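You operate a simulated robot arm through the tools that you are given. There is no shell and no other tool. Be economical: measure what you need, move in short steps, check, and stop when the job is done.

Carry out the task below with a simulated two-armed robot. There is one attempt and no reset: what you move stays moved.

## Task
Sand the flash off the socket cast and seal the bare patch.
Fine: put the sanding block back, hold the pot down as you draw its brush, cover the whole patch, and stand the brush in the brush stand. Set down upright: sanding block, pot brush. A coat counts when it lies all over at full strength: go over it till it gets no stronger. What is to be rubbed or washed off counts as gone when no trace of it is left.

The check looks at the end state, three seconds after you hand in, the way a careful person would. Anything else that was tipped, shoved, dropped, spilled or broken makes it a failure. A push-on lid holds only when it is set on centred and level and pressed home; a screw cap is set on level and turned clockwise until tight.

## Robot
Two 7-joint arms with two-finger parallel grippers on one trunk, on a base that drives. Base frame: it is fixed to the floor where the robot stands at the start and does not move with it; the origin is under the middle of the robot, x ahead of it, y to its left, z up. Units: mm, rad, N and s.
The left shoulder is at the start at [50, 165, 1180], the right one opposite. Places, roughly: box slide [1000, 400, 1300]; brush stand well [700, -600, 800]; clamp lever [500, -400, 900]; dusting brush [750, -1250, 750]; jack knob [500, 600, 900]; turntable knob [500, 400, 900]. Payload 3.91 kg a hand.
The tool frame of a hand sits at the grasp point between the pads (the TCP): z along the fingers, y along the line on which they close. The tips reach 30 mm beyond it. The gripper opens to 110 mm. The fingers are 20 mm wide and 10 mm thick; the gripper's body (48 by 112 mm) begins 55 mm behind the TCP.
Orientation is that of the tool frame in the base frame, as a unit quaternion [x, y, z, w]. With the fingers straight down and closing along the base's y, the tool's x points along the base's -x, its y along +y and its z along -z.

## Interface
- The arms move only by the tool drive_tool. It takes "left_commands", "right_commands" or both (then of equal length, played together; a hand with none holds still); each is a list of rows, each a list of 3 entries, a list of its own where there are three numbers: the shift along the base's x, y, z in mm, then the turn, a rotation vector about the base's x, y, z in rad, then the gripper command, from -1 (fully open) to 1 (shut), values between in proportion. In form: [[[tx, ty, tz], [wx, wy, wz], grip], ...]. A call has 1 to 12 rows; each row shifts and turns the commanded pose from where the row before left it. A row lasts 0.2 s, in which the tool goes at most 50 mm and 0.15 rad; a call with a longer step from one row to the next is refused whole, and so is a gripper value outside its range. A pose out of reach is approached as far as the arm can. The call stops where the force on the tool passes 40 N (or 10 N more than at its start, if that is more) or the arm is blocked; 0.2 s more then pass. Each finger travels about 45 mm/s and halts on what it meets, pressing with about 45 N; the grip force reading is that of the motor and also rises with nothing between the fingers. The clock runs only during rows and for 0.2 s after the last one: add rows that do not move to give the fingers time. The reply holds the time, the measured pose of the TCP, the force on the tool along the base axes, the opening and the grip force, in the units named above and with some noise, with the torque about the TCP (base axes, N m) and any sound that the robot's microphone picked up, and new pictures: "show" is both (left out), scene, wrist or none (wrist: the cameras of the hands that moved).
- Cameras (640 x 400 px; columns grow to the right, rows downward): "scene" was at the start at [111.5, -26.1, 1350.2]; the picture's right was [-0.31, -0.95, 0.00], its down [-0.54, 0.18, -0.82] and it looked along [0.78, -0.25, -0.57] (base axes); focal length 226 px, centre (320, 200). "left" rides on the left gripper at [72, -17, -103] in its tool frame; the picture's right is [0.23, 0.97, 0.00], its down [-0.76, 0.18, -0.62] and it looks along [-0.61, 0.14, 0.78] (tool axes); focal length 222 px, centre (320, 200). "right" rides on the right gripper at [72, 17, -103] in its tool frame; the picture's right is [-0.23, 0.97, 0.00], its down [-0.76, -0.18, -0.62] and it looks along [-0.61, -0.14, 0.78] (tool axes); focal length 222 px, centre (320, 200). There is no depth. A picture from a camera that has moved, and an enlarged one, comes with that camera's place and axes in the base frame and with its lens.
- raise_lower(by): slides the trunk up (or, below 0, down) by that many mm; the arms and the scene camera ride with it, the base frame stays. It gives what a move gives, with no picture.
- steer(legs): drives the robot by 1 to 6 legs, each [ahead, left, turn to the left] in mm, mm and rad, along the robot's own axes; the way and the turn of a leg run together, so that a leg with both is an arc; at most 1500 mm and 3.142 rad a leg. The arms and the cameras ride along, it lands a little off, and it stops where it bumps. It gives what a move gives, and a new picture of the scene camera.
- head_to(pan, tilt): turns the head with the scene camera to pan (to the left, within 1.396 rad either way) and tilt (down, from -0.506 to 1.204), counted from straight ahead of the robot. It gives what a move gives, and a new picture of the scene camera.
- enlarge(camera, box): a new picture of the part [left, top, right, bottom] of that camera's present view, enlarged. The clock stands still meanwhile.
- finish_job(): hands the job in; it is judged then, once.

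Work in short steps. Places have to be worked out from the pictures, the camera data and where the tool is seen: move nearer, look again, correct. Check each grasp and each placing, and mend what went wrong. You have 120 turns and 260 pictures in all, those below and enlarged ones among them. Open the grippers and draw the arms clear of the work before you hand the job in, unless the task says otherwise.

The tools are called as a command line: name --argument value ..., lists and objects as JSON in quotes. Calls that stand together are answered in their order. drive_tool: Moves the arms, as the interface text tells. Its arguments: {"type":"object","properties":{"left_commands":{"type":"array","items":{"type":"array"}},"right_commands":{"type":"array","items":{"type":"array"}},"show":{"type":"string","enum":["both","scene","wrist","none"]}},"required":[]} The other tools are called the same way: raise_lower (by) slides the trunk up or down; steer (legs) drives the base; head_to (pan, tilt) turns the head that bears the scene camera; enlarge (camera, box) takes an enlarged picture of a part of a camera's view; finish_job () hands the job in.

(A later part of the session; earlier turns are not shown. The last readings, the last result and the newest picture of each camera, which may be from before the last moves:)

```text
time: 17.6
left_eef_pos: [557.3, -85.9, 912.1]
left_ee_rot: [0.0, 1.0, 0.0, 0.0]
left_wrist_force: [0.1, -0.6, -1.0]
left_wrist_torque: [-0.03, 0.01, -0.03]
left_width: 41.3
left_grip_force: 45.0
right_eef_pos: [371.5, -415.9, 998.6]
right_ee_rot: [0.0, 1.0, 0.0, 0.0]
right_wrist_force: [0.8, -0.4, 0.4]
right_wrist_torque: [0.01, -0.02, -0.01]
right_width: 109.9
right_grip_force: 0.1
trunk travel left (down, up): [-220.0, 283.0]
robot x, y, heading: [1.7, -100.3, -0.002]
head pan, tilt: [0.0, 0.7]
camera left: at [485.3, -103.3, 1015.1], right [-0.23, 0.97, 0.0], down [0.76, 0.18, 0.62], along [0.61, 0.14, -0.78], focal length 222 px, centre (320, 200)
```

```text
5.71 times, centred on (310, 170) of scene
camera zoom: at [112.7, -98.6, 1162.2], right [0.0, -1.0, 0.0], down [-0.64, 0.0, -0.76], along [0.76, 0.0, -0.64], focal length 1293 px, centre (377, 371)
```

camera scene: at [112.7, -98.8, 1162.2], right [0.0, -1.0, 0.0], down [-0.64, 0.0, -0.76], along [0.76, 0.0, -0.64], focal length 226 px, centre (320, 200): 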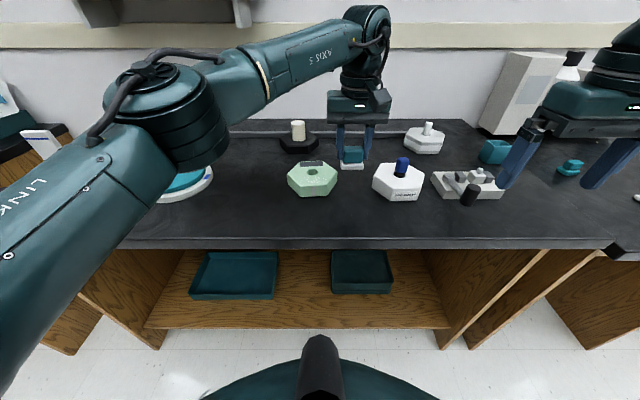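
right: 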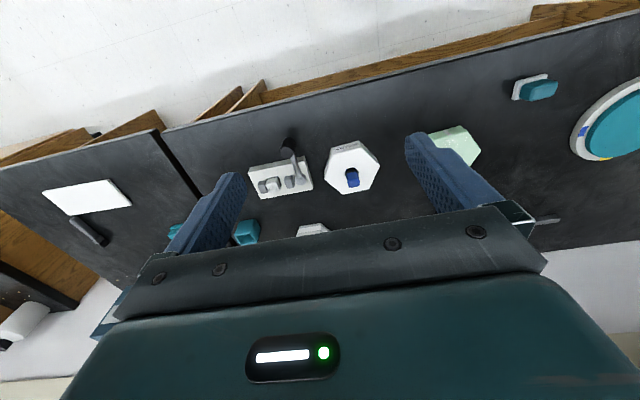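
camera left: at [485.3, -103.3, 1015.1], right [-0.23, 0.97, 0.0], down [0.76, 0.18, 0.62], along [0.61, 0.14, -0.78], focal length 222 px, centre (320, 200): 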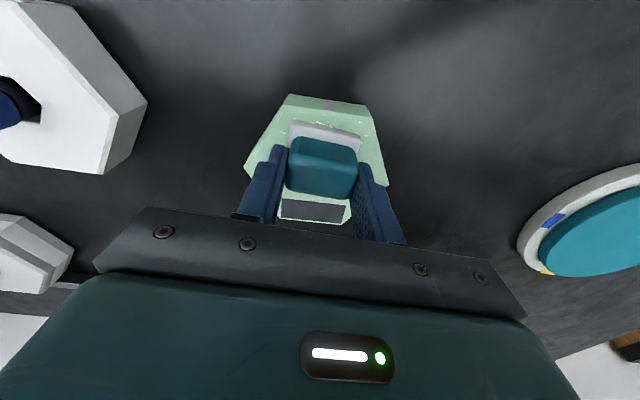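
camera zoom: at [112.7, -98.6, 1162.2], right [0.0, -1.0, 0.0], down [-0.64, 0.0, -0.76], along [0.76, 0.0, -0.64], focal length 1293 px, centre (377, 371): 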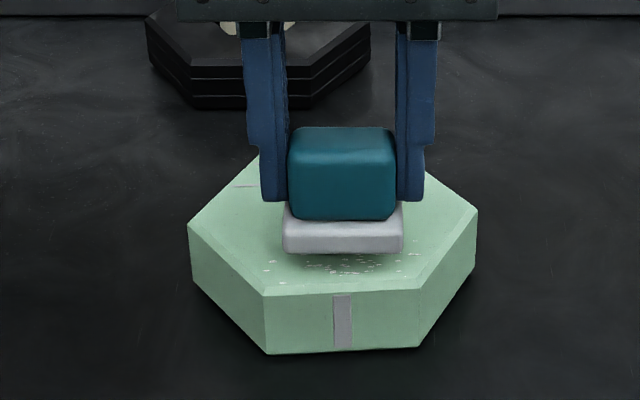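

drive_tool --left_commands '[[[0, 0, -8], [0, 0, 0], 1], [[0, 0, -5], [0, 0, 0], 1], [[0, 0, 0], [0, 0, 0], 1]]' --show "none"

drive_tool --left_commands '[[[0, 0, -3], [0, 0, 0], 1], [[0, 0, 0], [0, 0, 0], 1]]' --show "none"

enlarge --camera "scene" --box '[270, 135, 350, 205]'

```text
time: 18.4
left_eef_pos: [556.3, -86.6, 901.4]
left_ee_rot: [-0.001, 1.0, -0.001, 0.003]
left_wrist_force: [3.1, 0.5, 17.8]
left_wrist_torque: [0.28, 0.16, -0.05]
left_width: 41.4
left_grip_force: 45.0
right_eef_pos: [371.0, -416.6, 998.8]
right_ee_rot: [0.0, 1.0, 0.0, 0.002]
right_wrist_force: [-0.4, 0.8, 0.5]
right_wrist_torque: [0.02, 0.0, -0.01]
right_width: 110.0
right_grip_force: 0.1
trunk travel left (down, up): [-220.0, 283.0]
robot x, y, heading: [-0.4, -99.5, -0.004]
head pan, tilt: [0.0, 0.7]
```

```text
time: 18.9
left_eef_pos: [556.0, -86.4, 900.2]
left_ee_rot: [-0.001, 1.0, -0.002, 0.004]
left_wrist_force: [7.5, -0.5, 35.8]
left_wrist_torque: [0.17, 0.35, -0.01]
left_width: 41.3
left_grip_force: 45.1
right_eef_pos: [370.8, -417.4, 999.5]
right_ee_rot: [0.001, 1.0, 0.0, 0.002]
right_wrist_force: [-0.4, 0.0, 0.0]
right_wrist_torque: [0.02, 0.03, -0.01]
right_width: 110.1
right_grip_force: 0.1
trunk travel left (down, up): [-220.0, 283.0]
robot x, y, heading: [1.8, -97.9, 0.001]
head pan, tilt: [0.0, 0.7]
```

```text
5.71 times, centred on (310, 170) of scene
camera zoom: at [110.5, -98.8, 1162.8], right [0.0, -1.0, 0.0], down [-0.64, 0.0, -0.77], along [0.77, 0.0, -0.64], focal length 1293 px, centre (377, 371)
```

zoom: 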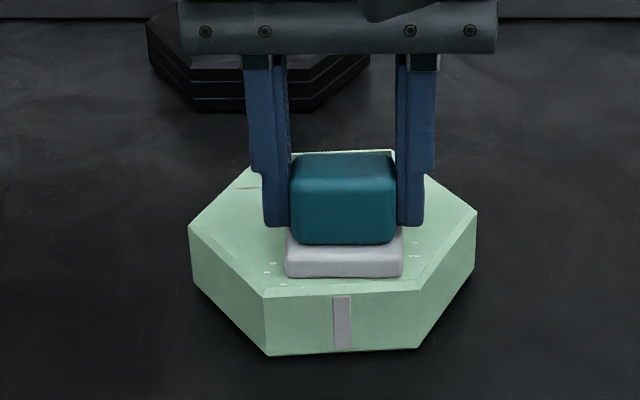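

Contact, pressing 36 N; I ease off 3 mm to about 15 N and make a short test stroke, watching that the cast stays put.

drive_tool --left_commands '[[[0, 0, 3.5], [0, 0, 0], 1], [[0, -7, 0], [0, 0, 0], 1], [[0, -7, 0], [0, 0, 0], 1], [[0, -7, 0], [0, 0, 0], 1], [[0, 7, 0], [0, 0, 0], 1], [[0, 7, 0], [0, 0, 0], 1], [[0, 7, 0], [0, 0, 0], 1]]' --show "none"

enlarge --camera "scene" --box '[270, 135, 350, 205]'

```text
time: 20.6
left_eef_pos: [555.6, -87.3, 900.8]
left_ee_rot: [0.0, 1.0, 0.0, 0.001]
left_wrist_force: [-1.3, -7.5, 20.0]
left_wrist_torque: [-0.16, -0.03, -0.04]
left_width: 41.3
left_grip_force: 45.1
right_eef_pos: [370.8, -417.2, 999.1]
right_ee_rot: [0.0, 1.0, 0.001, 0.0]
right_wrist_force: [-0.4, -0.5, -0.1]
right_wrist_torque: [-0.03, 0.0, -0.03]
right_width: 110.2
right_grip_force: 0.0
trunk travel left (down, up): [-220.0, 283.0]
robot x, y, heading: [0.3, -98.5, 0.0]
head pan, tilt: [0.0, 0.7]
```

```text
5.71 times, centred on (310, 170) of scene
camera zoom: at [111.1, -99.3, 1162.5], right [0.0, -1.0, 0.0], down [-0.64, 0.0, -0.77], along [0.77, 0.0, -0.64], focal length 1293 px, centre (377, 371)
```

zoom: 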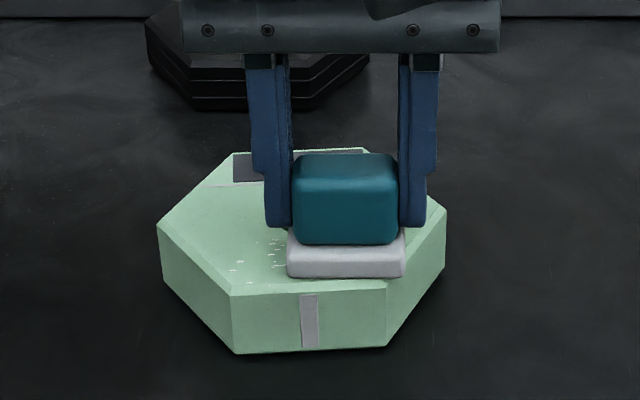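

The cast slid about 13 mm with the heavy pressure. I ease to about 5 N, where the bench friction should beat the pad's, and stroke to +y.

drive_tool --left_commands '[[[0, 0, 2.5], [0, 0, 0], 1], [[0, 0, 0], [0, 0, 0], 1]]' --show "none"

drive_tool --left_commands '[[[0, 7, 0], [0, 0, 0], 1], [[0, 7, 0], [0, 0, 0], 1], [[0, 7, 0], [0, 0, 0], 1], [[0, 7, 0], [0, 0, 0], 1]]' --show "none"

enlarge --camera "scene" --box '[270, 135, 350, 205]'

```text
time: 21.1
left_eef_pos: [557.7, -85.6, 902.0]
left_ee_rot: [-0.001, 1.0, 0.001, -0.001]
left_wrist_force: [-2.1, -0.6, 5.8]
left_wrist_torque: [-0.19, 0.02, -0.04]
left_width: 41.4
left_grip_force: 45.1
right_eef_pos: [372.0, -417.1, 997.9]
right_ee_rot: [0.0, 1.0, 0.0, 0.0]
right_wrist_force: [-0.2, -1.1, 0.6]
right_wrist_torque: [0.02, 0.01, -0.01]
right_width: 109.7
right_grip_force: 0.0
trunk travel left (down, up): [-220.0, 283.0]
robot x, y, heading: [1.1, -100.0, 0.004]
head pan, tilt: [0.0, 0.7]
```

```text
time: 22.1
left_eef_pos: [555.8, -57.2, 901.5]
left_ee_rot: [0.0, 1.0, 0.0, 0.0]
left_wrist_force: [0.8, 0.4, -1.1]
left_wrist_torque: [0.02, -0.03, -0.02]
left_width: 41.4
left_grip_force: 45.4
right_eef_pos: [372.2, -417.0, 997.5]
right_ee_rot: [0.0, 1.0, 0.001, 0.0]
right_wrist_force: [-0.5, -0.1, 1.1]
right_wrist_torque: [0.01, -0.02, 0.0]
right_width: 110.0
right_grip_force: 0.1
trunk travel left (down, up): [-220.0, 283.0]
robot x, y, heading: [0.5, -98.5, 0.003]
head pan, tilt: [0.0, 0.7]
```

```text
5.71 times, centred on (310, 170) of scene
camera zoom: at [112.7, -98.6, 1162.2], right [0.0, -1.0, 0.0], down [-0.64, 0.0, -0.76], along [0.76, 0.0, -0.64], focal length 1293 px, centre (377, 371)
```

zoom: 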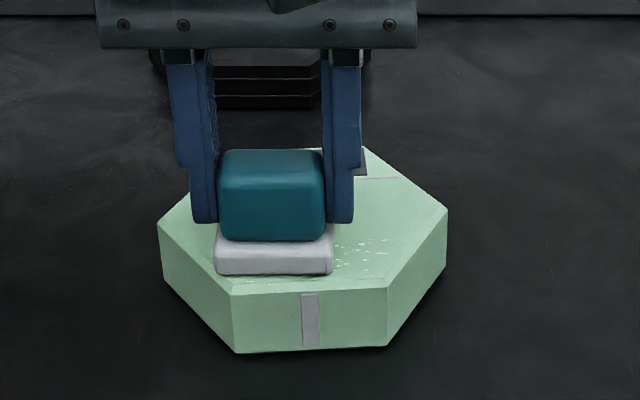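

Cast stayed put but contact was lost at the end of the stroke. I press 1.5 mm deeper and do more strokes over the width.

drive_tool --left_commands '[[[0, 0, -1.5], [0, 0, 0], 1], [[0, -6, 0], [0, 0, 0], 1], [[0, -6, 0], [0, 0, 0], 1], [[0, -6, 0], [0, 0, 0], 1]]' --show "none"

drive_tool --left_commands '[[[0, -6, 0], [0, 0, 0], 1], [[0, -6, 0], [0, 0, 0], 1], [[0, -6, 0], [0, 0, 0], 1], [[0, -6, 0], [0, 0, 0], 1]]' --show "none"

enlarge --camera "scene" --box '[270, 135, 350, 205]'

```text
time: 23.1
left_eef_pos: [556.0, -76.2, 900.6]
left_ee_rot: [-0.002, 1.0, 0.0, 0.001]
left_wrist_force: [0.0, 1.5, 6.3]
left_wrist_torque: [0.17, -0.02, 0.03]
left_width: 41.2
left_grip_force: 45.3
right_eef_pos: [370.7, -417.4, 998.9]
right_ee_rot: [0.0, 1.0, 0.0, 0.0]
right_wrist_force: [-0.3, -0.2, 0.4]
right_wrist_torque: [0.02, -0.01, 0.01]
right_width: 109.9
right_grip_force: 0.1
trunk travel left (down, up): [-220.0, 283.0]
robot x, y, heading: [-1.9, -100.8, 0.002]
head pan, tilt: [0.0, 0.7]
```

```text
time: 24.1
left_eef_pos: [556.7, -99.0, 900.8]
left_ee_rot: [-0.002, 1.0, 0.0, 0.001]
left_wrist_force: [-1.1, 3.0, 8.0]
left_wrist_torque: [0.14, -0.02, 0.06]
left_width: 41.3
left_grip_force: 45.1
right_eef_pos: [371.2, -415.6, 999.7]
right_ee_rot: [0.0, 1.0, -0.001, 0.001]
right_wrist_force: [-0.4, -0.5, 0.0]
right_wrist_torque: [-0.03, 0.03, 0.0]
right_width: 109.9
right_grip_force: 0.0
trunk travel left (down, up): [-220.0, 283.0]
robot x, y, heading: [1.1, -100.4, -0.004]
head pan, tilt: [0.0, 0.7]
```

```text
5.71 times, centred on (310, 170) of scene
camera zoom: at [111.9, -98.4, 1162.4], right [0.0, -1.0, 0.0], down [-0.64, 0.0, -0.77], along [0.77, 0.0, -0.64], focal length 1293 px, centre (377, 371)
```

zoom: 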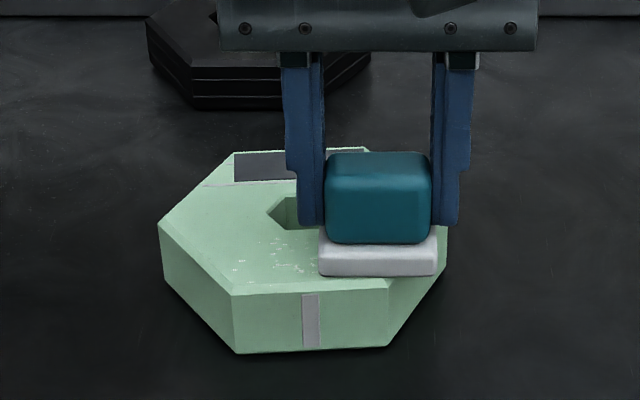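

Specks are thinning and the cast holds at 8 N. I continue back-and-forth strokes.

drive_tool --left_commands '[[[0, 8, -0.3], [0, 0, 0], 1], [[0, 8, 0], [0, 0, 0], 1], [[0, 8, 0], [0, 0, 0], 1], [[0, 8, 0], [0, 0, 0], 1], [[0, 8, 0], [0, 0, 0], 1], [[0, 8, 0], [0, 0, 0], 1], [[0, -8, 0], [0, 0, 0], 1], [[0, -8, 0], [0, 0, 0], 1], [[0, -8, 0], [0, 0, 0], 1], [[0, -8, 0], [0, 0, 0], 1], [[0, -8, 0], [0, 0, 0], 1], [[0, -8, 0], [0, 0, 0], 1]]' --show "none"

drive_tool --left_commands '[[[-3, 8, 0], [0, 0, 0], 1], [[0, 8, 0], [0, 0, 0], 1], [[0, 8, 0], [0, 0, 0], 1], [[0, 8, 0], [0, 0, 0], 1], [[0, 8, 0], [0, 0, 0], 1], [[0, 8, 0], [0, 0, 0], 1], [[0, -8, 0], [0, 0, 0], 1], [[0, -8, 0], [0, 0, 0], 1], [[0, -8, 0], [0, 0, 0], 1], [[0, -8, 0], [0, 0, 0], 1], [[0, -8, 0], [0, 0, 0], 1], [[0, -8, 0], [0, 0, 0], 1]]' --show "none"

enlarge --camera "scene" --box '[270, 135, 350, 205]'

```text
time: 26.8
left_eef_pos: [556.0, -99.8, 900.1]
left_ee_rot: [0.0, 1.0, 0.001, 0.001]
left_wrist_force: [-0.6, 4.3, 13.3]
left_wrist_torque: [0.25, -0.08, 0.06]
left_width: 41.2
left_grip_force: 45.0
right_eef_pos: [371.6, -416.3, 999.2]
right_ee_rot: [0.0, 1.0, 0.001, 0.001]
right_wrist_force: [-0.4, -1.0, 0.1]
right_wrist_torque: [0.01, 0.01, 0.01]
right_width: 110.1
right_grip_force: 0.0
trunk travel left (down, up): [-220.0, 283.0]
robot x, y, heading: [-0.9, -98.0, 0.0]
head pan, tilt: [0.0, 0.7]
```

```text
time: 29.4
left_eef_pos: [553.2, -100.8, 899.8]
left_ee_rot: [-0.001, 1.0, -0.001, 0.001]
left_wrist_force: [-0.2, 4.8, 14.3]
left_wrist_torque: [0.14, -0.06, 0.01]
left_width: 41.5
left_grip_force: 45.3
right_eef_pos: [370.3, -417.1, 998.9]
right_ee_rot: [0.0, 1.0, 0.001, 0.0]
right_wrist_force: [-1.1, -0.4, -0.3]
right_wrist_torque: [0.02, -0.05, 0.05]
right_width: 109.8
right_grip_force: 0.1
trunk travel left (down, up): [-220.0, 283.0]
robot x, y, heading: [-1.8, -99.7, -0.002]
head pan, tilt: [0.0, 0.7]
```

```text
5.71 times, centred on (310, 170) of scene
camera zoom: at [111.4, -98.3, 1162.4], right [0.0, -1.0, 0.0], down [-0.64, 0.0, -0.77], along [0.77, 0.0, -0.64], focal length 1293 px, centre (377, 371)
```

zoom: 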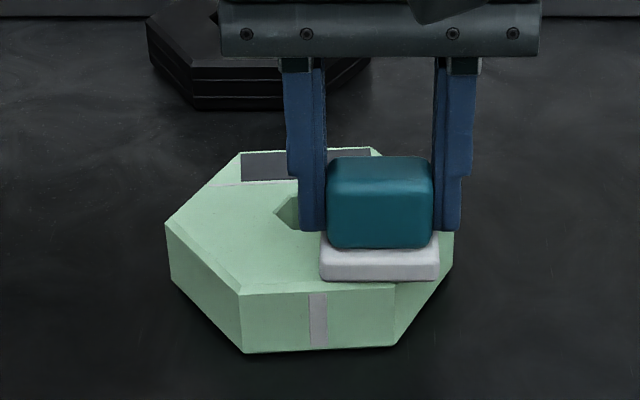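

Left part is clean, and the cast crept back toward its place. I lift and inspect everything under the block.

drive_tool --left_commands '[[[0, 0, 10], [0, 0, 0], 1], [[-10, 0, 25], [0, 0, 0], 1], [[-15, 40, 10], [0, 0, 0], 1], [[-10, 45, 0], [0, 0, 0], 1]]' --show "none"

enlarge --camera "scene" --box '[270, 145, 350, 205]'

enlarge --camera "left" --box '[100, 60, 260, 220]'

```text
time: 30.4
left_eef_pos: [518.5, -12.9, 944.7]
left_ee_rot: [-0.002, 1.0, 0.001, 0.0]
left_wrist_force: [0.0, -0.1, -0.8]
left_wrist_torque: [0.02, -0.01, 0.01]
left_width: 41.1
left_grip_force: 44.6
right_eef_pos: [372.0, -417.1, 998.4]
right_ee_rot: [0.0, 1.0, 0.001, 0.0]
right_wrist_force: [0.2, 0.3, -1.1]
right_wrist_torque: [0.01, 0.01, -0.02]
right_width: 110.2
right_grip_force: 0.2
trunk travel left (down, up): [-220.0, 283.0]
robot x, y, heading: [-3.5, -102.0, 0.004]
head pan, tilt: [0.0, 0.7]
```

```text
6.67 times, centred on (310, 175) of scene
camera zoom: at [112.7, -98.2, 1162.3], right [0.0, -1.0, 0.0], down [-0.64, 0.0, -0.76], along [0.76, 0.0, -0.64], focal length 1509 px, centre (387, 367)
```

zoom: 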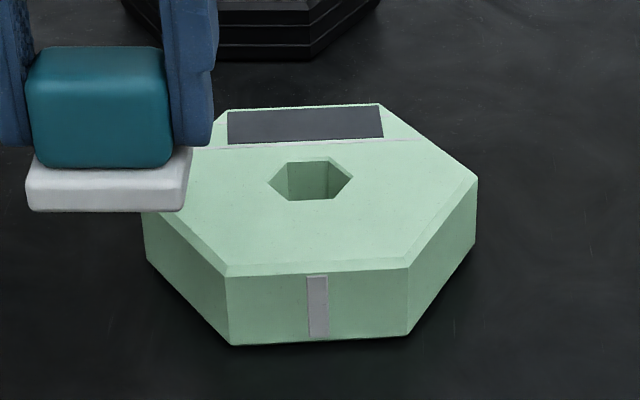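

```text
2.50 times, centred on (180, 140) of left
camera zoom: at [446.0, -30.7, 1048.3], right [-0.23, 0.97, 0.0], down [0.76, 0.18, 0.62], along [0.61, 0.14, -0.78], focal length 555 px, centre (670, 350)
```

zoom: 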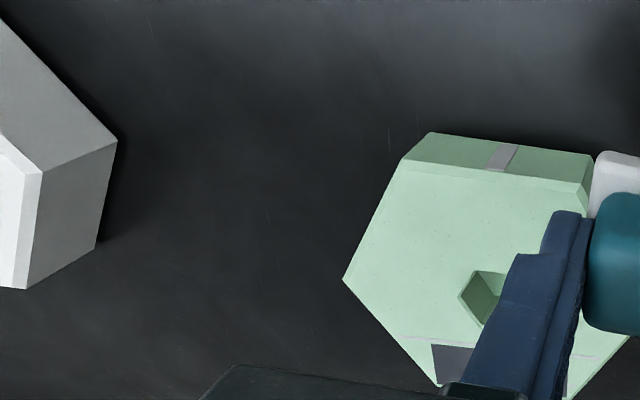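

The specks are gone. A faint line by the patch needs a closer look.

enlarge --camera "scene" --box '[295, 155, 335, 180]'

enlarge --camera "left" --box '[180, 105, 250, 165]'

```text
16.00 times, centred on (315, 168) of scene
camera zoom: at [112.7, -98.2, 1162.3], right [0.0, -1.0, 0.0], down [-0.64, 0.0, -0.76], along [0.76, 0.0, -0.64], focal length 3622 px, centre (400, 720)
```

zoom: 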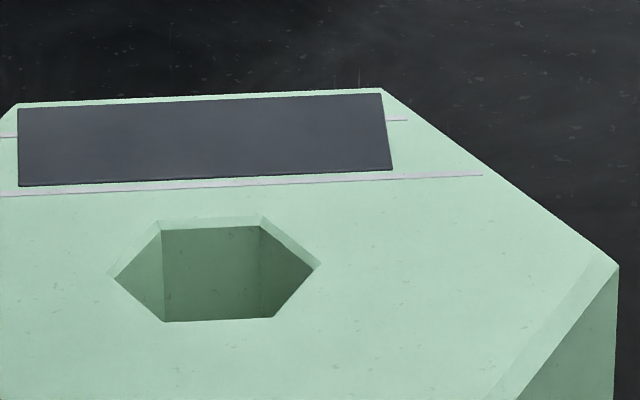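

```text
6.67 times, centred on (215, 135) of left
camera zoom: at [446.0, -30.7, 1048.3], right [-0.23, 0.97, 0.0], down [0.76, 0.18, 0.62], along [0.61, 0.14, -0.78], focal length 1481 px, centre (1020, 633)
```

zoom: 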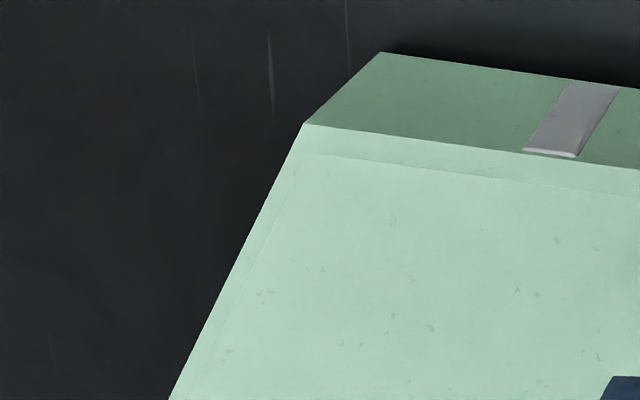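

Those lines are part of the cast's trim; the flash is gone. The cast sits ~10 mm to +y of where it was, so I press and drag it back with a −y stroke (also a finishing rub).

drive_tool --left_commands '[[[18, -28, 0], [0, 0, 0], 1], [[18, -28, 0], [0, 0, 0], 1], [[0, 0, -20], [0, 0, 0], 1], [[0, 0, -18], [0, 0, 0], 1], [[0, 0, -6], [0, 0, 0], 1], [[0, -3, -2], [0, 0, 0], 1], [[0, -4, 0], [0, 0, 0], 1], [[0, -4, 0], [0, 0, 0], 1], [[0, -4, 0], [0, 0, 0], 1], [[0, 0, 0], [0, 0, 0], 1]]' --show "none"

enlarge --camera "scene" --box '[270, 145, 350, 205]'

```text
time: 32.5
left_eef_pos: [554.0, -85.3, 899.9]
left_ee_rot: [-0.001, 1.0, -0.001, 0.002]
left_wrist_force: [1.0, 8.4, 19.2]
left_wrist_torque: [0.26, -0.09, 0.09]
left_width: 41.1
left_grip_force: 45.4
right_eef_pos: [370.8, -416.3, 999.6]
right_ee_rot: [0.0, 1.0, -0.001, 0.0]
right_wrist_force: [0.2, 0.1, -0.2]
right_wrist_torque: [0.02, 0.03, 0.0]
right_width: 109.8
right_grip_force: 0.2
trunk travel left (down, up): [-220.0, 283.0]
robot x, y, heading: [0.1, -99.1, -0.001]
head pan, tilt: [0.0, 0.7]
```

```text
6.67 times, centred on (310, 175) of scene
camera zoom: at [111.2, -98.1, 1162.5], right [0.0, -1.0, 0.0], down [-0.64, 0.0, -0.77], along [0.77, 0.0, -0.64], focal length 1509 px, centre (387, 367)
```

zoom: 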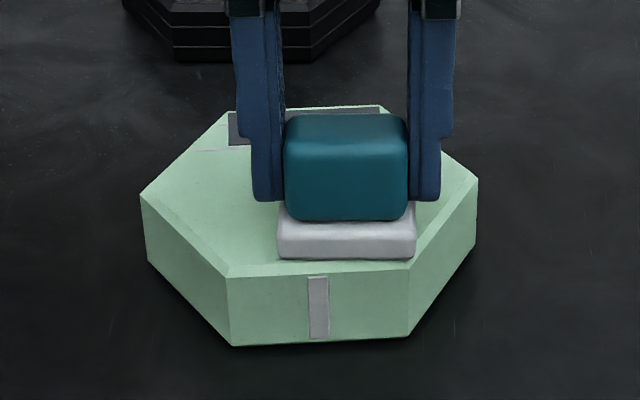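

drive_tool --left_commands '[[[0, 0, -1.5], [0, 0, 0], 1], [[0, -5, 0], [0, 0, 0], 1], [[0, -5, 0], [0, 0, 0], 1], [[0, -5, 0], [0, 0, 0], 1], [[0, 0, 0], [0, 0, 0], 1]]' --show "none"

enlarge --camera "scene" --box '[270, 145, 350, 205]'

```text
time: 33.8
left_eef_pos: [554.8, -98.9, 899.5]
left_ee_rot: [0.0, 1.0, -0.002, 0.003]
left_wrist_force: [-1.2, 10.4, 27.9]
left_wrist_torque: [0.29, 0.03, -0.01]
left_width: 41.3
left_grip_force: 45.5
right_eef_pos: [370.5, -416.5, 1000.0]
right_ee_rot: [0.0, 1.0, 0.0, 0.002]
right_wrist_force: [0.4, -0.5, 1.0]
right_wrist_torque: [-0.02, 0.01, -0.01]
right_width: 110.1
right_grip_force: 0.1
trunk travel left (down, up): [-220.0, 283.0]
robot x, y, heading: [1.8, -100.1, -0.0]
head pan, tilt: [0.0, 0.7]
```

```text
6.67 times, centred on (310, 175) of scene
camera zoom: at [110.4, -97.8, 1162.6], right [0.0, -1.0, 0.0], down [-0.64, 0.0, -0.77], along [0.77, 0.0, -0.64], focal length 1509 px, centre (387, 367)
```

zoom: 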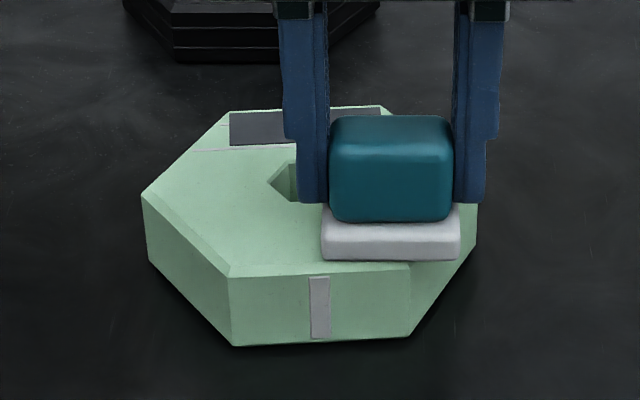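

It holds steady; 10 mm is minor, leave it. I lift and carry the block back to its place at (486, 60).

drive_tool --left_commands '[[[0, 0, 20], [0, 0, 0], 1], [[0, 0, 28], [0, 0, 0], 1], [[-12, 27, 0], [0, 0, 0], 1], [[-12, 27, 0], [0, 0, 0], 1], [[-12, 27, 0], [0, 0, 0], 1], [[-12, 27, 0], [0, 0, 0], 1], [[-11, 26, 0], [0, 0, 0], 1], [[-10, 25, 0], [0, 0, 0], 1], [[0, 0, -30], [0, 0, 0], 1], [[0, 0, -30], [0, 0, 0], 1], [[0, 0, -10], [0, 0, 0], 1], [[0, 0, 0], [0, 0, 0], 1]]' --show "wrist"

enlarge --camera "scene" --box '[200, 130, 380, 250]'

```text
time: 36.4
left_eef_pos: [485.5, 58.1, 873.4]
left_ee_rot: [-0.001, 1.0, 0.0, 0.0]
left_wrist_force: [0.3, 0.1, -0.8]
left_wrist_torque: [-0.01, -0.02, 0.01]
left_width: 41.3
left_grip_force: 44.9
right_eef_pos: [371.4, -416.4, 998.8]
right_ee_rot: [0.0, 1.0, -0.001, -0.001]
right_wrist_force: [0.9, -0.2, 0.0]
right_wrist_torque: [-0.05, -0.02, -0.03]
right_width: 110.1
right_grip_force: 0.0
trunk travel left (down, up): [-220.0, 283.0]
robot x, y, heading: [6.9, -100.5, -0.0]
head pan, tilt: [0.0, 0.7]
camera left: at [413.2, 40.7, 978.1], right [-0.23, 0.97, 0.0], down [0.76, 0.18, 0.62], along [0.61, 0.14, -0.78], focal length 222 px, centre (320, 200)
```

left: 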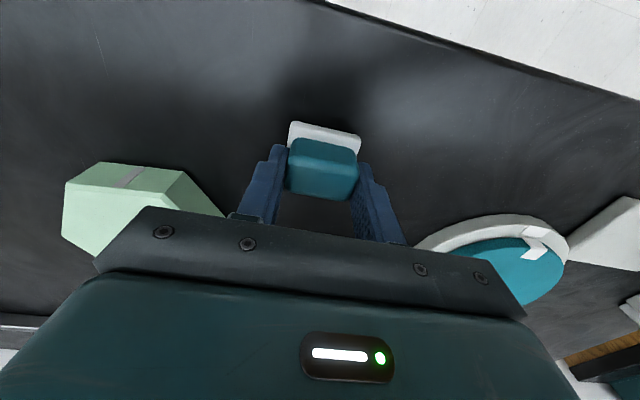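

```text
3.33 times, centred on (290, 190) of scene
camera zoom: at [112.7, -98.7, 1162.2], right [0.0, -1.0, 0.0], down [-0.64, 0.0, -0.76], along [0.76, 0.0, -0.64], focal length 754 px, centre (420, 233)
```

zoom: 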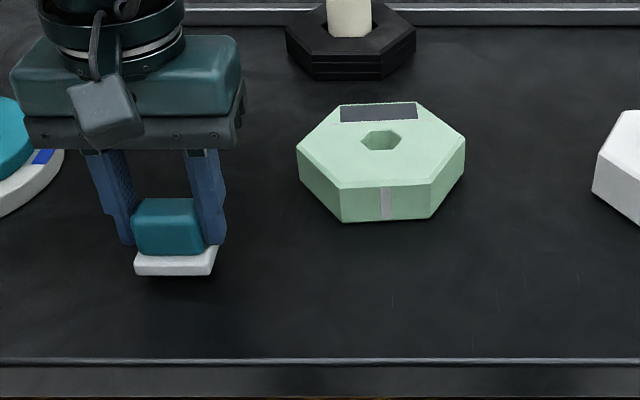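

Lower the last ~8 mm until contact shows, then release.

drive_tool --left_commands '[[[0, 0, -6], [0, 0, 0], 1], [[0, 0, -3], [0, 0, 0], 1], [[0, 0, 0], [0, 0, 0], 1]]' --show "none"

```text
time: 37.1
left_eef_pos: [485.9, 58.5, 865.7]
left_ee_rot: [0.0, 1.0, 0.0, 0.0]
left_wrist_force: [0.5, 0.0, -1.5]
left_wrist_torque: [0.0, 0.01, 0.03]
left_width: 41.2
left_grip_force: 44.6
right_eef_pos: [372.3, -416.3, 998.3]
right_ee_rot: [-0.001, 1.0, 0.001, 0.0]
right_wrist_force: [0.6, 0.0, 0.1]
right_wrist_torque: [0.01, 0.01, 0.02]
right_width: 110.2
right_grip_force: 0.1
trunk travel left (down, up): [-220.0, 283.0]
robot x, y, heading: [2.9, -97.7, 0.002]
head pan, tilt: [0.0, 0.7]
```

drive_tool --left_commands '[[[0, 0, -2], [0, 0, 0], 1], [[0, 0, 0], [0, 0, 0], 1]]' --show "none"

```text
time: 37.8
left_eef_pos: [485.5, 57.6, 864.6]
left_ee_rot: [0.0, 1.0, 0.001, 0.0]
left_wrist_force: [-0.3, 0.6, 0.7]
left_wrist_torque: [-0.02, -0.01, -0.03]
left_width: 41.3
left_grip_force: 45.4
right_eef_pos: [371.7, -416.8, 999.6]
right_ee_rot: [0.0, 1.0, 0.001, 0.0]
right_wrist_force: [-0.5, -0.2, 0.5]
right_wrist_torque: [0.01, 0.02, -0.02]
right_width: 110.0
right_grip_force: 0.1
trunk travel left (down, up): [-220.0, 283.0]
robot x, y, heading: [-0.0, -98.3, 0.001]
head pan, tilt: [0.0, 0.7]
```

drive_tool --left_commands '[[[0, 0, -1.5], [0, 0, 0], 1], [[0, 0, 0], [0, 0, 0], 1]]' --show "none"

```text
time: 38.4
left_eef_pos: [485.2, 57.6, 864.6]
left_ee_rot: [-0.001, 1.0, 0.0, 0.002]
left_wrist_force: [1.0, 3.3, 9.6]
left_wrist_torque: [0.11, 0.03, -0.03]
left_width: 41.3
left_grip_force: 45.0
right_eef_pos: [370.1, -418.1, 999.9]
right_ee_rot: [0.0, 1.0, 0.0, 0.001]
right_wrist_force: [0.1, -0.4, 0.5]
right_wrist_torque: [0.03, 0.01, 0.02]
right_width: 110.0
right_grip_force: 0.1
trunk travel left (down, up): [-220.0, 283.0]
robot x, y, heading: [0.8, -100.2, -0.004]
head pan, tilt: [0.0, 0.7]
```

Contact (10 N): the block is on the bench. Ease up 1 mm, open slowly, rise and look.

drive_tool --left_commands '[[[0, 0, 1], [0, 0, 0], 0.1], [[0, 0, 0], [0, 0, 0], -0.2], [[0, 0, 0], [0, 0, 0], -1], [[0, 0, 0], [0, 0, 0], -1], [[0, 0, 0], [0, 0, 0], -1], [[0, 0, 0], [0, 0, 0], -1], [[0, 0, 20], [0, 0, 0], -1], [[0, 0, 40], [0, 0, 0], -1], [[0, 0, 40], [0, 0, 0], -1]]' --show "both"

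```text
time: 40.4
left_eef_pos: [484.3, 59.1, 963.8]
left_ee_rot: [0.0, 1.0, 0.0, -0.001]
left_wrist_force: [-0.8, -0.1, -0.5]
left_wrist_torque: [-0.01, -0.02, 0.0]
left_width: 110.0
left_grip_force: 0.0
right_eef_pos: [373.0, -416.6, 997.7]
right_ee_rot: [0.001, 1.0, 0.0, 0.0]
right_wrist_force: [0.9, 0.6, 0.6]
right_wrist_torque: [0.0, -0.03, -0.01]
right_width: 110.2
right_grip_force: 0.1
trunk travel left (down, up): [-220.0, 283.0]
robot x, y, heading: [-0.9, -102.2, 0.005]
head pan, tilt: [0.0, 0.7]
camera scene: at [112.5, -98.8, 1162.2], right [0.0, -1.0, 0.0], down [-0.64, 0.0, -0.77], along [0.77, 0.0, -0.64], focal length 226 px, centre (320, 200)
camera left: at [413.2, 41.3, 1068.3], right [-0.23, 0.97, 0.0], down [0.76, 0.18, 0.62], along [0.61, 0.14, -0.78], focal length 222 px, centre (320, 200)
```

scene: 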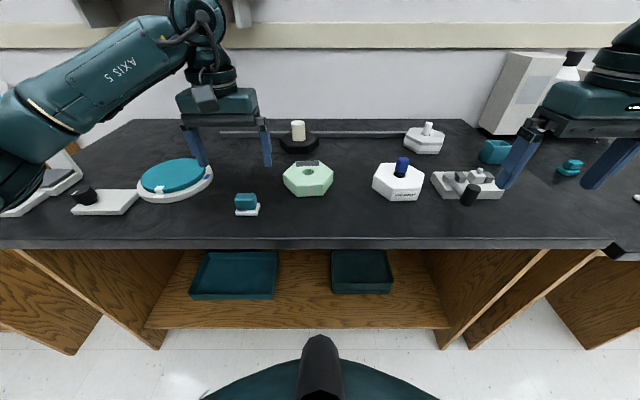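
left: 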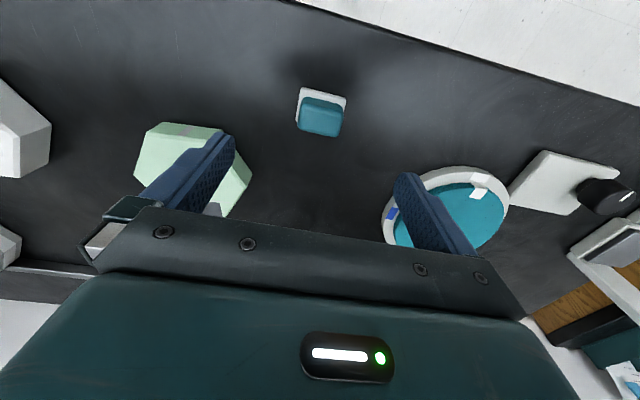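

Block is back upright. Pot is a similar hexagon centred ≈ (574,-292), top ≈ 855, handle top ≈ 900. I shift the base 60 mm further right so both hands reach it well.

steer --legs '[[0, -60, 0]]'

enlarge --camera "scene" --box '[330, 140, 410, 210]'

enlarge --camera "scene" --box '[430, 120, 510, 190]'

```text
time: 41.6
left_eef_pos: [485.0, -1.0, 964.3]
left_ee_rot: [0.0, 1.0, -0.001, 0.0]
left_wrist_force: [0.4, 1.2, 0.7]
left_wrist_torque: [0.0, 0.0, -0.01]
left_width: 109.9
left_grip_force: 0.0
right_eef_pos: [371.7, -477.2, 998.6]
right_ee_rot: [0.0, 1.0, 0.0, 0.0]
right_wrist_force: [0.3, -0.2, 0.7]
right_wrist_torque: [0.02, -0.01, 0.01]
right_width: 110.2
right_grip_force: 0.1
trunk travel left (down, up): [-220.0, 283.0]
robot x, y, heading: [1.0, -159.3, 0.003]
head pan, tilt: [0.0, 0.7]
camera scene: at [112.7, -158.8, 1162.2], right [0.0, -1.0, 0.0], down [-0.64, 0.0, -0.76], along [0.76, 0.0, -0.64], focal length 226 px, centre (320, 200)
```

scene: 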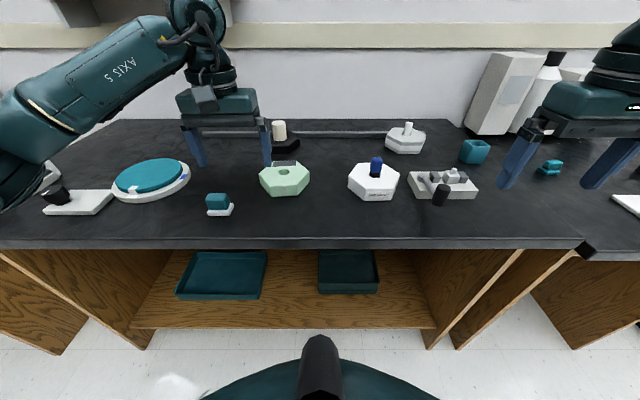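

```text
5.71 times, centred on (370, 175) of scene
camera zoom: at [112.7, -158.8, 1162.2], right [0.0, -1.0, 0.0], down [-0.64, 0.0, -0.76], along [0.76, 0.0, -0.64], focal length 1293 px, centre (34, 343)
```

zoom: 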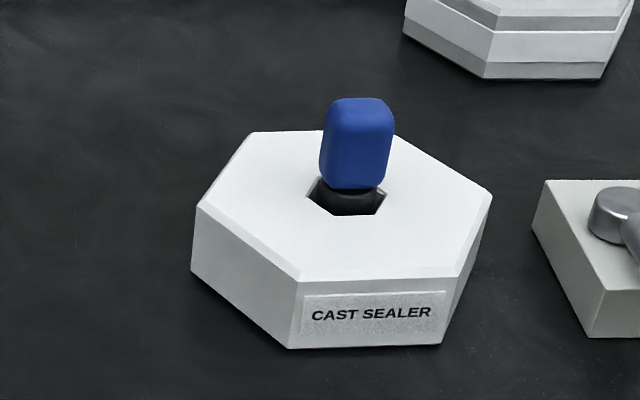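

```text
5.71 times, centred on (470, 155) of scene
camera zoom: at [112.7, -158.8, 1162.2], right [0.0, -1.0, 0.0], down [-0.64, 0.0, -0.76], along [0.76, 0.0, -0.64], focal length 1293 px, centre (-537, 457)
```

zoom: 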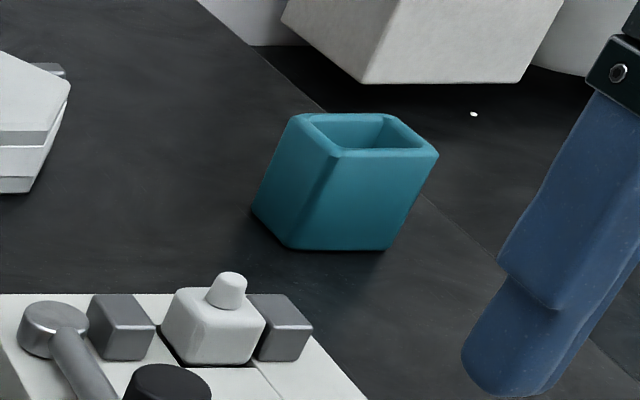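

I rotate the right hand 90° (fingers to close along x) while the left hand closes, tilts 43° and comes over beside the pot.

drive_tool --left_commands '[[[8, -17, 2], [-0.0682, 0, 0], 1], [[8, -17, 2], [-0.0682, 0, 0], 1], [[8, -17, 2], [-0.0682, 0, 0], 1], [[8, -17, 2], [-0.0682, 0, 0], 1], [[8, -17, 2], [-0.0682, 0, 0], 1], [[8, -17, 0], [-0.0682, 0, 0], 1], [[8, -17, 0], [-0.0682, 0, 0], 1], [[8, -17, 0], [-0.0682, 0, 0], 1], [[8, -17, 0], [-0.0682, 0, 0], 1], [[7, -17, 0], [-0.0682, 0, 0], 1], [[7, -17, 0], [-0.0682, 0, 0], 1]]' --right_commands '[[[0, 0, 0], [0, 0, 0.1428], -1], [[0, 0, 0], [0, 0, 0.1428], -1], [[0, 0, 0], [0, 0, 0.1428], -1], [[0, 0, 0], [0, 0, 0.1428], -1], [[0, 0, 0], [0, 0, 0.1428], -1], [[0, 0, 0], [0, 0, 0.1428], -1], [[0, 0, 0], [0, 0, 0.1428], -1], [[0, 0, 0], [0, 0, 0.1428], -1], [[0, 0, 0], [0, 0, 0.1428], -1], [[0, 0, 0], [0, 0, 0.1428], -1], [[0, 0, 0], [0, 0, 0.1428], -1]]' --show "both"

```text
time: 44.0
left_eef_pos: [571.3, -188.8, 973.8]
left_ee_rot: [-0.001, 0.93, -0.367, 0.0]
left_wrist_force: [-0.7, -0.2, 0.0]
left_wrist_torque: [-0.01, -0.02, -0.01]
left_width: 0.3
left_grip_force: 37.7
right_eef_pos: [262.7, -327.3, 975.3]
right_ee_rot: [0.708, -0.707, 0.0, 0.0]
right_wrist_force: [0.4, 1.1, 0.2]
right_wrist_torque: [0.0, -0.04, 0.0]
right_width: 110.1
right_grip_force: 0.1
right hand out of reach, approached as far as the arm can: row 6, 7, 8, 9, 10, 11
trunk travel left (down, up): [-220.0, 283.0]
robot x, y, heading: [0.8, -158.6, 0.004]
head pan, tilt: [0.0, 0.7]
camera scene: at [112.7, -158.5, 1162.3], right [0.0, -1.0, 0.0], down [-0.64, 0.0, -0.76], along [0.76, 0.0, -0.64], focal length 226 px, centre (320, 200)
camera right: at [248.1, -399.0, 1077.8], right [-0.97, 0.23, 0.0], down [0.18, 0.76, 0.62], along [0.14, 0.61, -0.78], focal length 222 px, centre (320, 200)
camera left: at [499.4, -130.3, 1062.0], right [-0.23, 0.71, -0.67], down [0.76, 0.56, 0.33], along [0.61, -0.43, -0.67], focal length 222 px, centre (320, 200)
```

scene: 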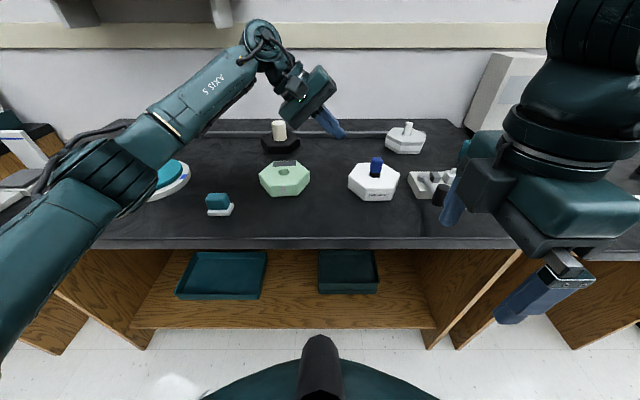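
right: 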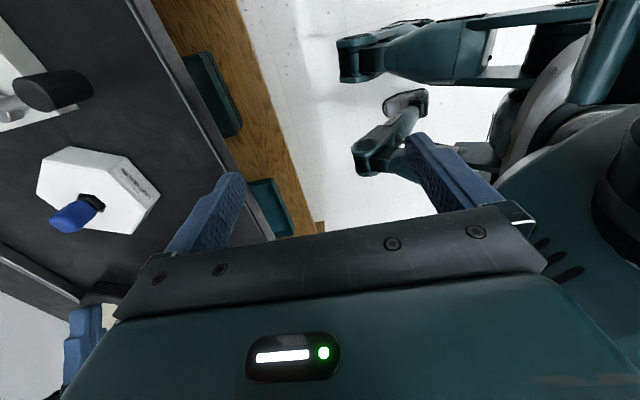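
left: 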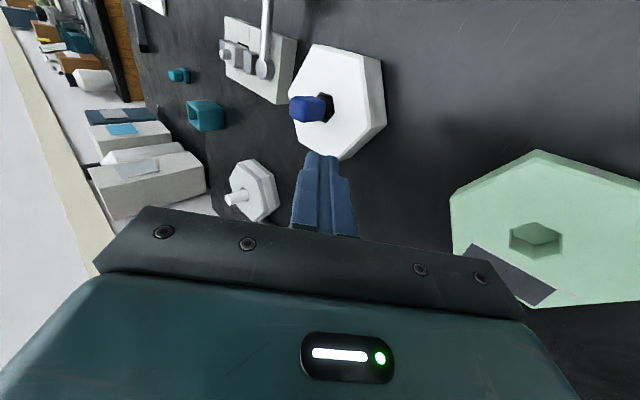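

Yaw is reached, though the right hand was pulled inwards. I bring it toward the pot, above the handle, with opening ≈ 60 mm.

drive_tool --right_commands '[[[40, 4, 5], [0, 0, 0], -0.09], [[40, 4, 5], [0, 0, 0], -0.09], [[40, 4, 0], [0, 0, 0], -0.09], [[40, 4, 0], [0, 0, 0], -0.09], [[40, 4, 0], [0, 0, 0], -0.09], [[40, 4, 0], [0, 0, 0], -0.09], [[25, 4, 0], [0, 0, 0], -0.09], [[0, 0, 0], [0, 0, 0], -0.09]]' --show "both"

```text
time: 45.8
left_eef_pos: [571.5, -187.9, 975.3]
left_ee_rot: [-0.001, 0.931, -0.366, -0.001]
left_wrist_force: [0.8, -0.7, 0.5]
left_wrist_torque: [-0.02, -0.01, -0.03]
left_width: 0.1
left_grip_force: 37.9
right_eef_pos: [329.9, -211.4, 965.6]
right_ee_rot: [-0.706, 0.708, 0.0, 0.0]
right_wrist_force: [0.1, 0.3, -0.4]
right_wrist_torque: [0.02, -0.01, 0.0]
right_width: 60.4
right_grip_force: 0.1
right hand out of reach, approached as far as the arm can: row 1, 2, 3, 4, 5, 6, 7
trunk travel left (down, up): [-220.0, 283.0]
robot x, y, heading: [2.1, -161.1, 0.001]
head pan, tilt: [0.0, 0.7]
camera scene: at [112.7, -158.5, 1162.2], right [0.0, -1.0, 0.0], down [-0.64, 0.0, -0.76], along [0.76, 0.0, -0.64], focal length 226 px, centre (320, 200)
camera right: at [315.1, -282.5, 1068.5], right [-0.97, 0.23, 0.0], down [0.18, 0.76, 0.62], along [0.14, 0.61, -0.78], focal length 222 px, centre (320, 200)
```

scene: 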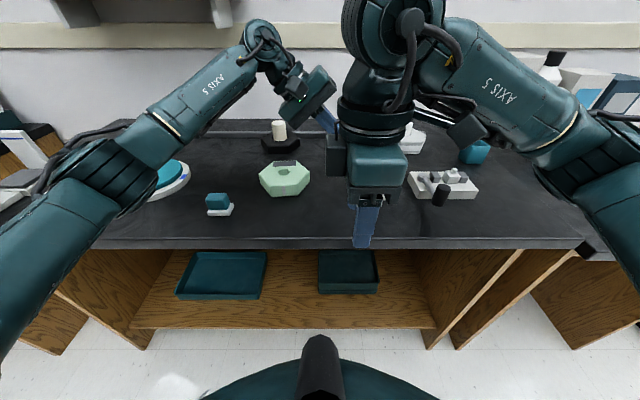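
right: 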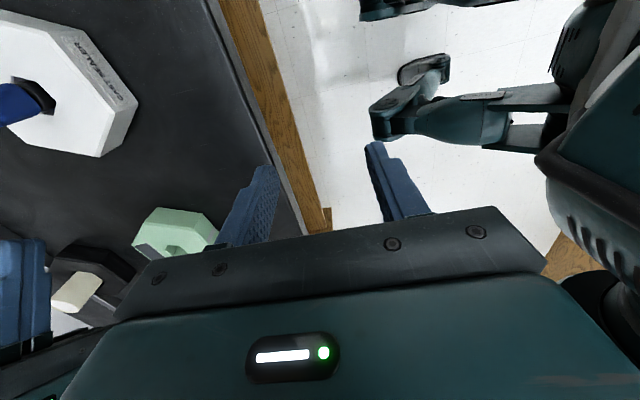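

Yaw +90° is beyond the right wrist's useful range. I turn it back to yaw 0 while drawing it off to the right.

drive_tool --right_commands '[[[-10, -15, 3], [0, 0, -0.1428], -0.09], [[-10, -15, 3], [0, 0, -0.1428], -0.09], [[-10, -15, 3], [0, 0, -0.1428], -0.09], [[-10, -15, 3], [0, 0, -0.1428], -0.09], [[-10, -15, 3], [0, 0, -0.1428], -0.09], [[-10, -15, 0], [0, 0, -0.1428], -0.09], [[-10, -15, 0], [0, 0, -0.1428], -0.09], [[-10, 0, 0], [0, 0, -0.1428], -0.09], [[-10, 0, 0], [0, 0, -0.1428], -0.09], [[-10, 0, 0], [0, 0, -0.1428], -0.09], [[0, 0, 0], [0, 0, -0.1428], -0.09]]' --show "both"

```text
time: 48.2
left_eef_pos: [571.3, -188.5, 975.3]
left_ee_rot: [-0.001, 0.93, -0.367, 0.0]
left_wrist_force: [0.3, -0.6, 0.2]
left_wrist_torque: [0.04, -0.01, -0.01]
left_width: 0.0
left_grip_force: 37.3
right_eef_pos: [230.4, -315.8, 980.2]
right_ee_rot: [0.0, 1.0, 0.0, 0.0]
right_wrist_force: [0.5, -0.1, -0.3]
right_wrist_torque: [-0.03, -0.02, 0.01]
right_width: 60.1
right_grip_force: 0.0
trunk travel left (down, up): [-220.0, 283.0]
robot x, y, heading: [-0.4, -158.2, -0.004]
head pan, tilt: [0.0, 0.7]
camera scene: at [112.7, -158.6, 1162.3], right [0.0, -1.0, 0.0], down [-0.64, 0.0, -0.76], along [0.76, 0.0, -0.64], focal length 226 px, centre (320, 200)
camera right: at [159.7, -298.7, 1083.7], right [0.23, 0.97, 0.0], down [0.76, -0.18, 0.62], along [0.61, -0.14, -0.78], focal length 222 px, centre (320, 200)
```

scene: 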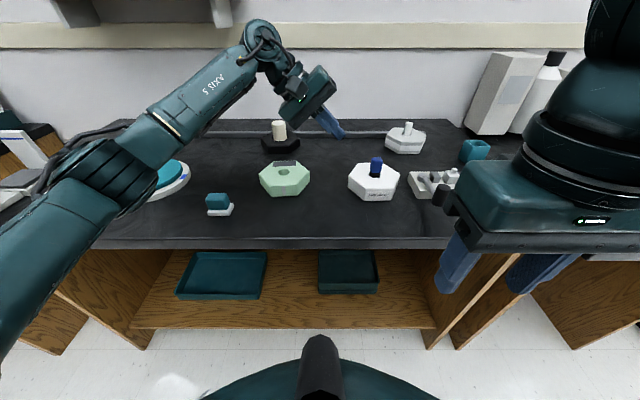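
right: 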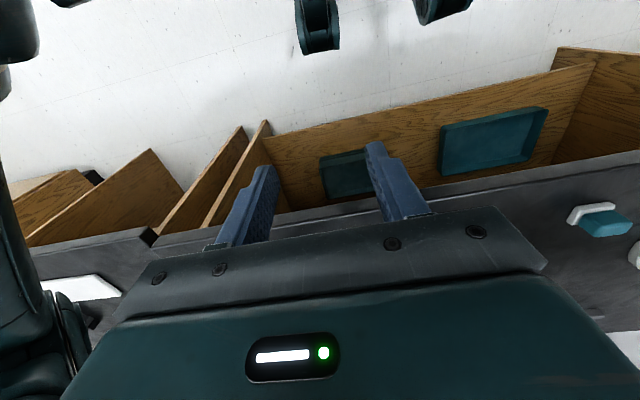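

Back at yaw 0. New plan: the right hand (yaw 0) grips the handle first, then the left tilted hand presses the pot's +y shoulder. I bring the right hand over the handle and the left aside with a bit more tilt.

drive_tool --right_commands '[[[38, 0, 5], [0, 0, 0], -0.05], [[38, 0, 0], [0, 0, 0], -0.05], [[38, 0, 0], [0, 0, 0], -0.05], [[38, 0, 0], [0, 0, 0], -0.05], [[38, 4, 0], [0, 0, 0], -0.05], [[38, 5, 0], [0, 0, 0], -0.05], [[38, 5, 0], [0, 0, 0], -0.05], [[38, 5, 0], [0, 0, 0], -0.05], [[35, 5, 0], [0, 0, 0], -0.05], [[0, 0, -25], [0, 0, 0], -0.05], [[0, 0, 0], [0, 0, 0], -0.05]]' --left_commands '[[[0, 20, 0], [-0.1, 0, 0], 1], [[0, 0, 0], [0, 0, 0], 1], [[0, 0, 0], [0, 0, 0], 1], [[0, 0, 0], [0, 0, 0], 1], [[0, 0, 0], [0, 0, 0], 1], [[0, 0, 0], [0, 0, 0], 1], [[0, 0, 0], [0, 0, 0], 1], [[0, 0, 0], [0, 0, 0], 1], [[0, 0, 0], [0, 0, 0], 1], [[0, 0, 0], [0, 0, 0], 1], [[0, 0, 0], [0, 0, 0], 1]]' --show "both"

```text
time: 50.6
left_eef_pos: [571.1, -168.7, 975.3]
left_ee_rot: [0.0, 0.911, -0.413, -0.001]
left_wrist_force: [-0.4, -0.4, 0.4]
left_wrist_torque: [-0.01, -0.03, -0.01]
left_width: 0.0
left_grip_force: 37.5
right_eef_pos: [570.5, -291.3, 960.5]
right_ee_rot: [0.0, 1.0, 0.0, 0.0]
right_wrist_force: [0.7, 0.5, -0.5]
right_wrist_torque: [0.0, 0.0, 0.02]
right_width: 57.9
right_grip_force: 0.0
trunk travel left (down, up): [-220.0, 283.0]
robot x, y, heading: [0.0, -161.4, -0.004]
head pan, tilt: [0.0, 0.7]
camera scene: at [112.7, -158.6, 1162.3], right [0.0, -1.0, 0.0], down [-0.64, 0.0, -0.76], along [0.76, 0.0, -0.64], focal length 226 px, centre (320, 200)
camera right: at [499.5, -274.6, 1063.1], right [0.23, 0.97, 0.0], down [0.76, -0.18, 0.62], along [0.61, -0.14, -0.78], focal length 222 px, centre (320, 200)
camera left: at [499.1, -102.1, 1055.7], right [-0.23, 0.64, -0.73], down [0.76, 0.59, 0.28], along [0.61, -0.49, -0.62], focal length 222 px, centre (320, 200)
```

scene: 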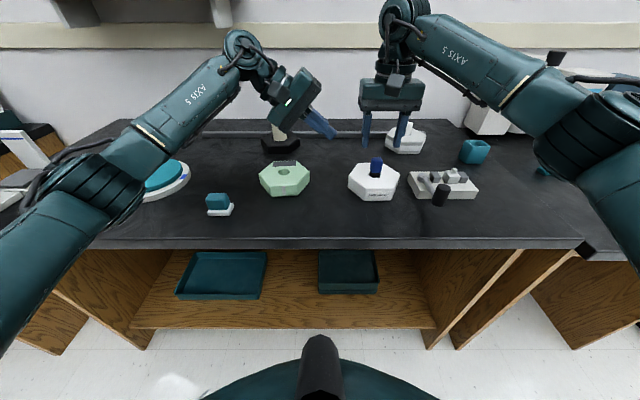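
right: 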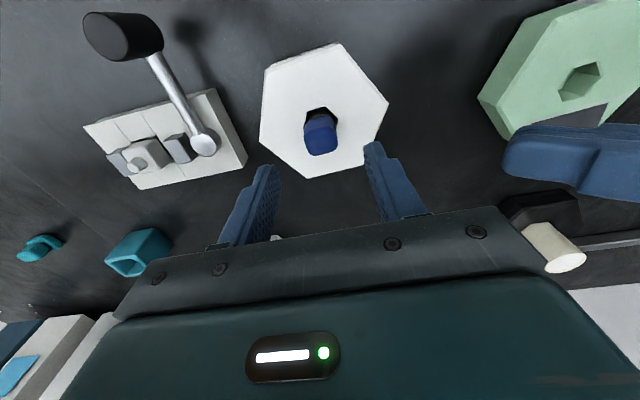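
left: 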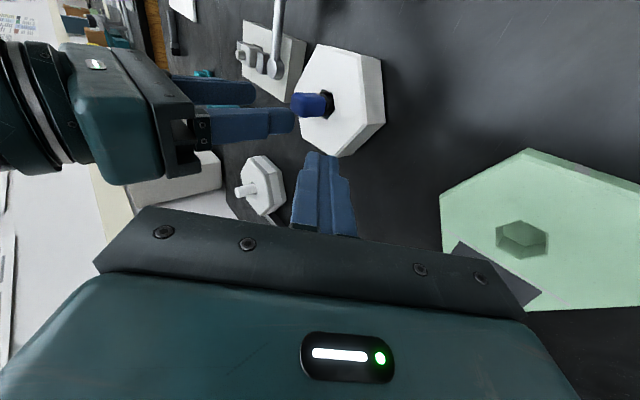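

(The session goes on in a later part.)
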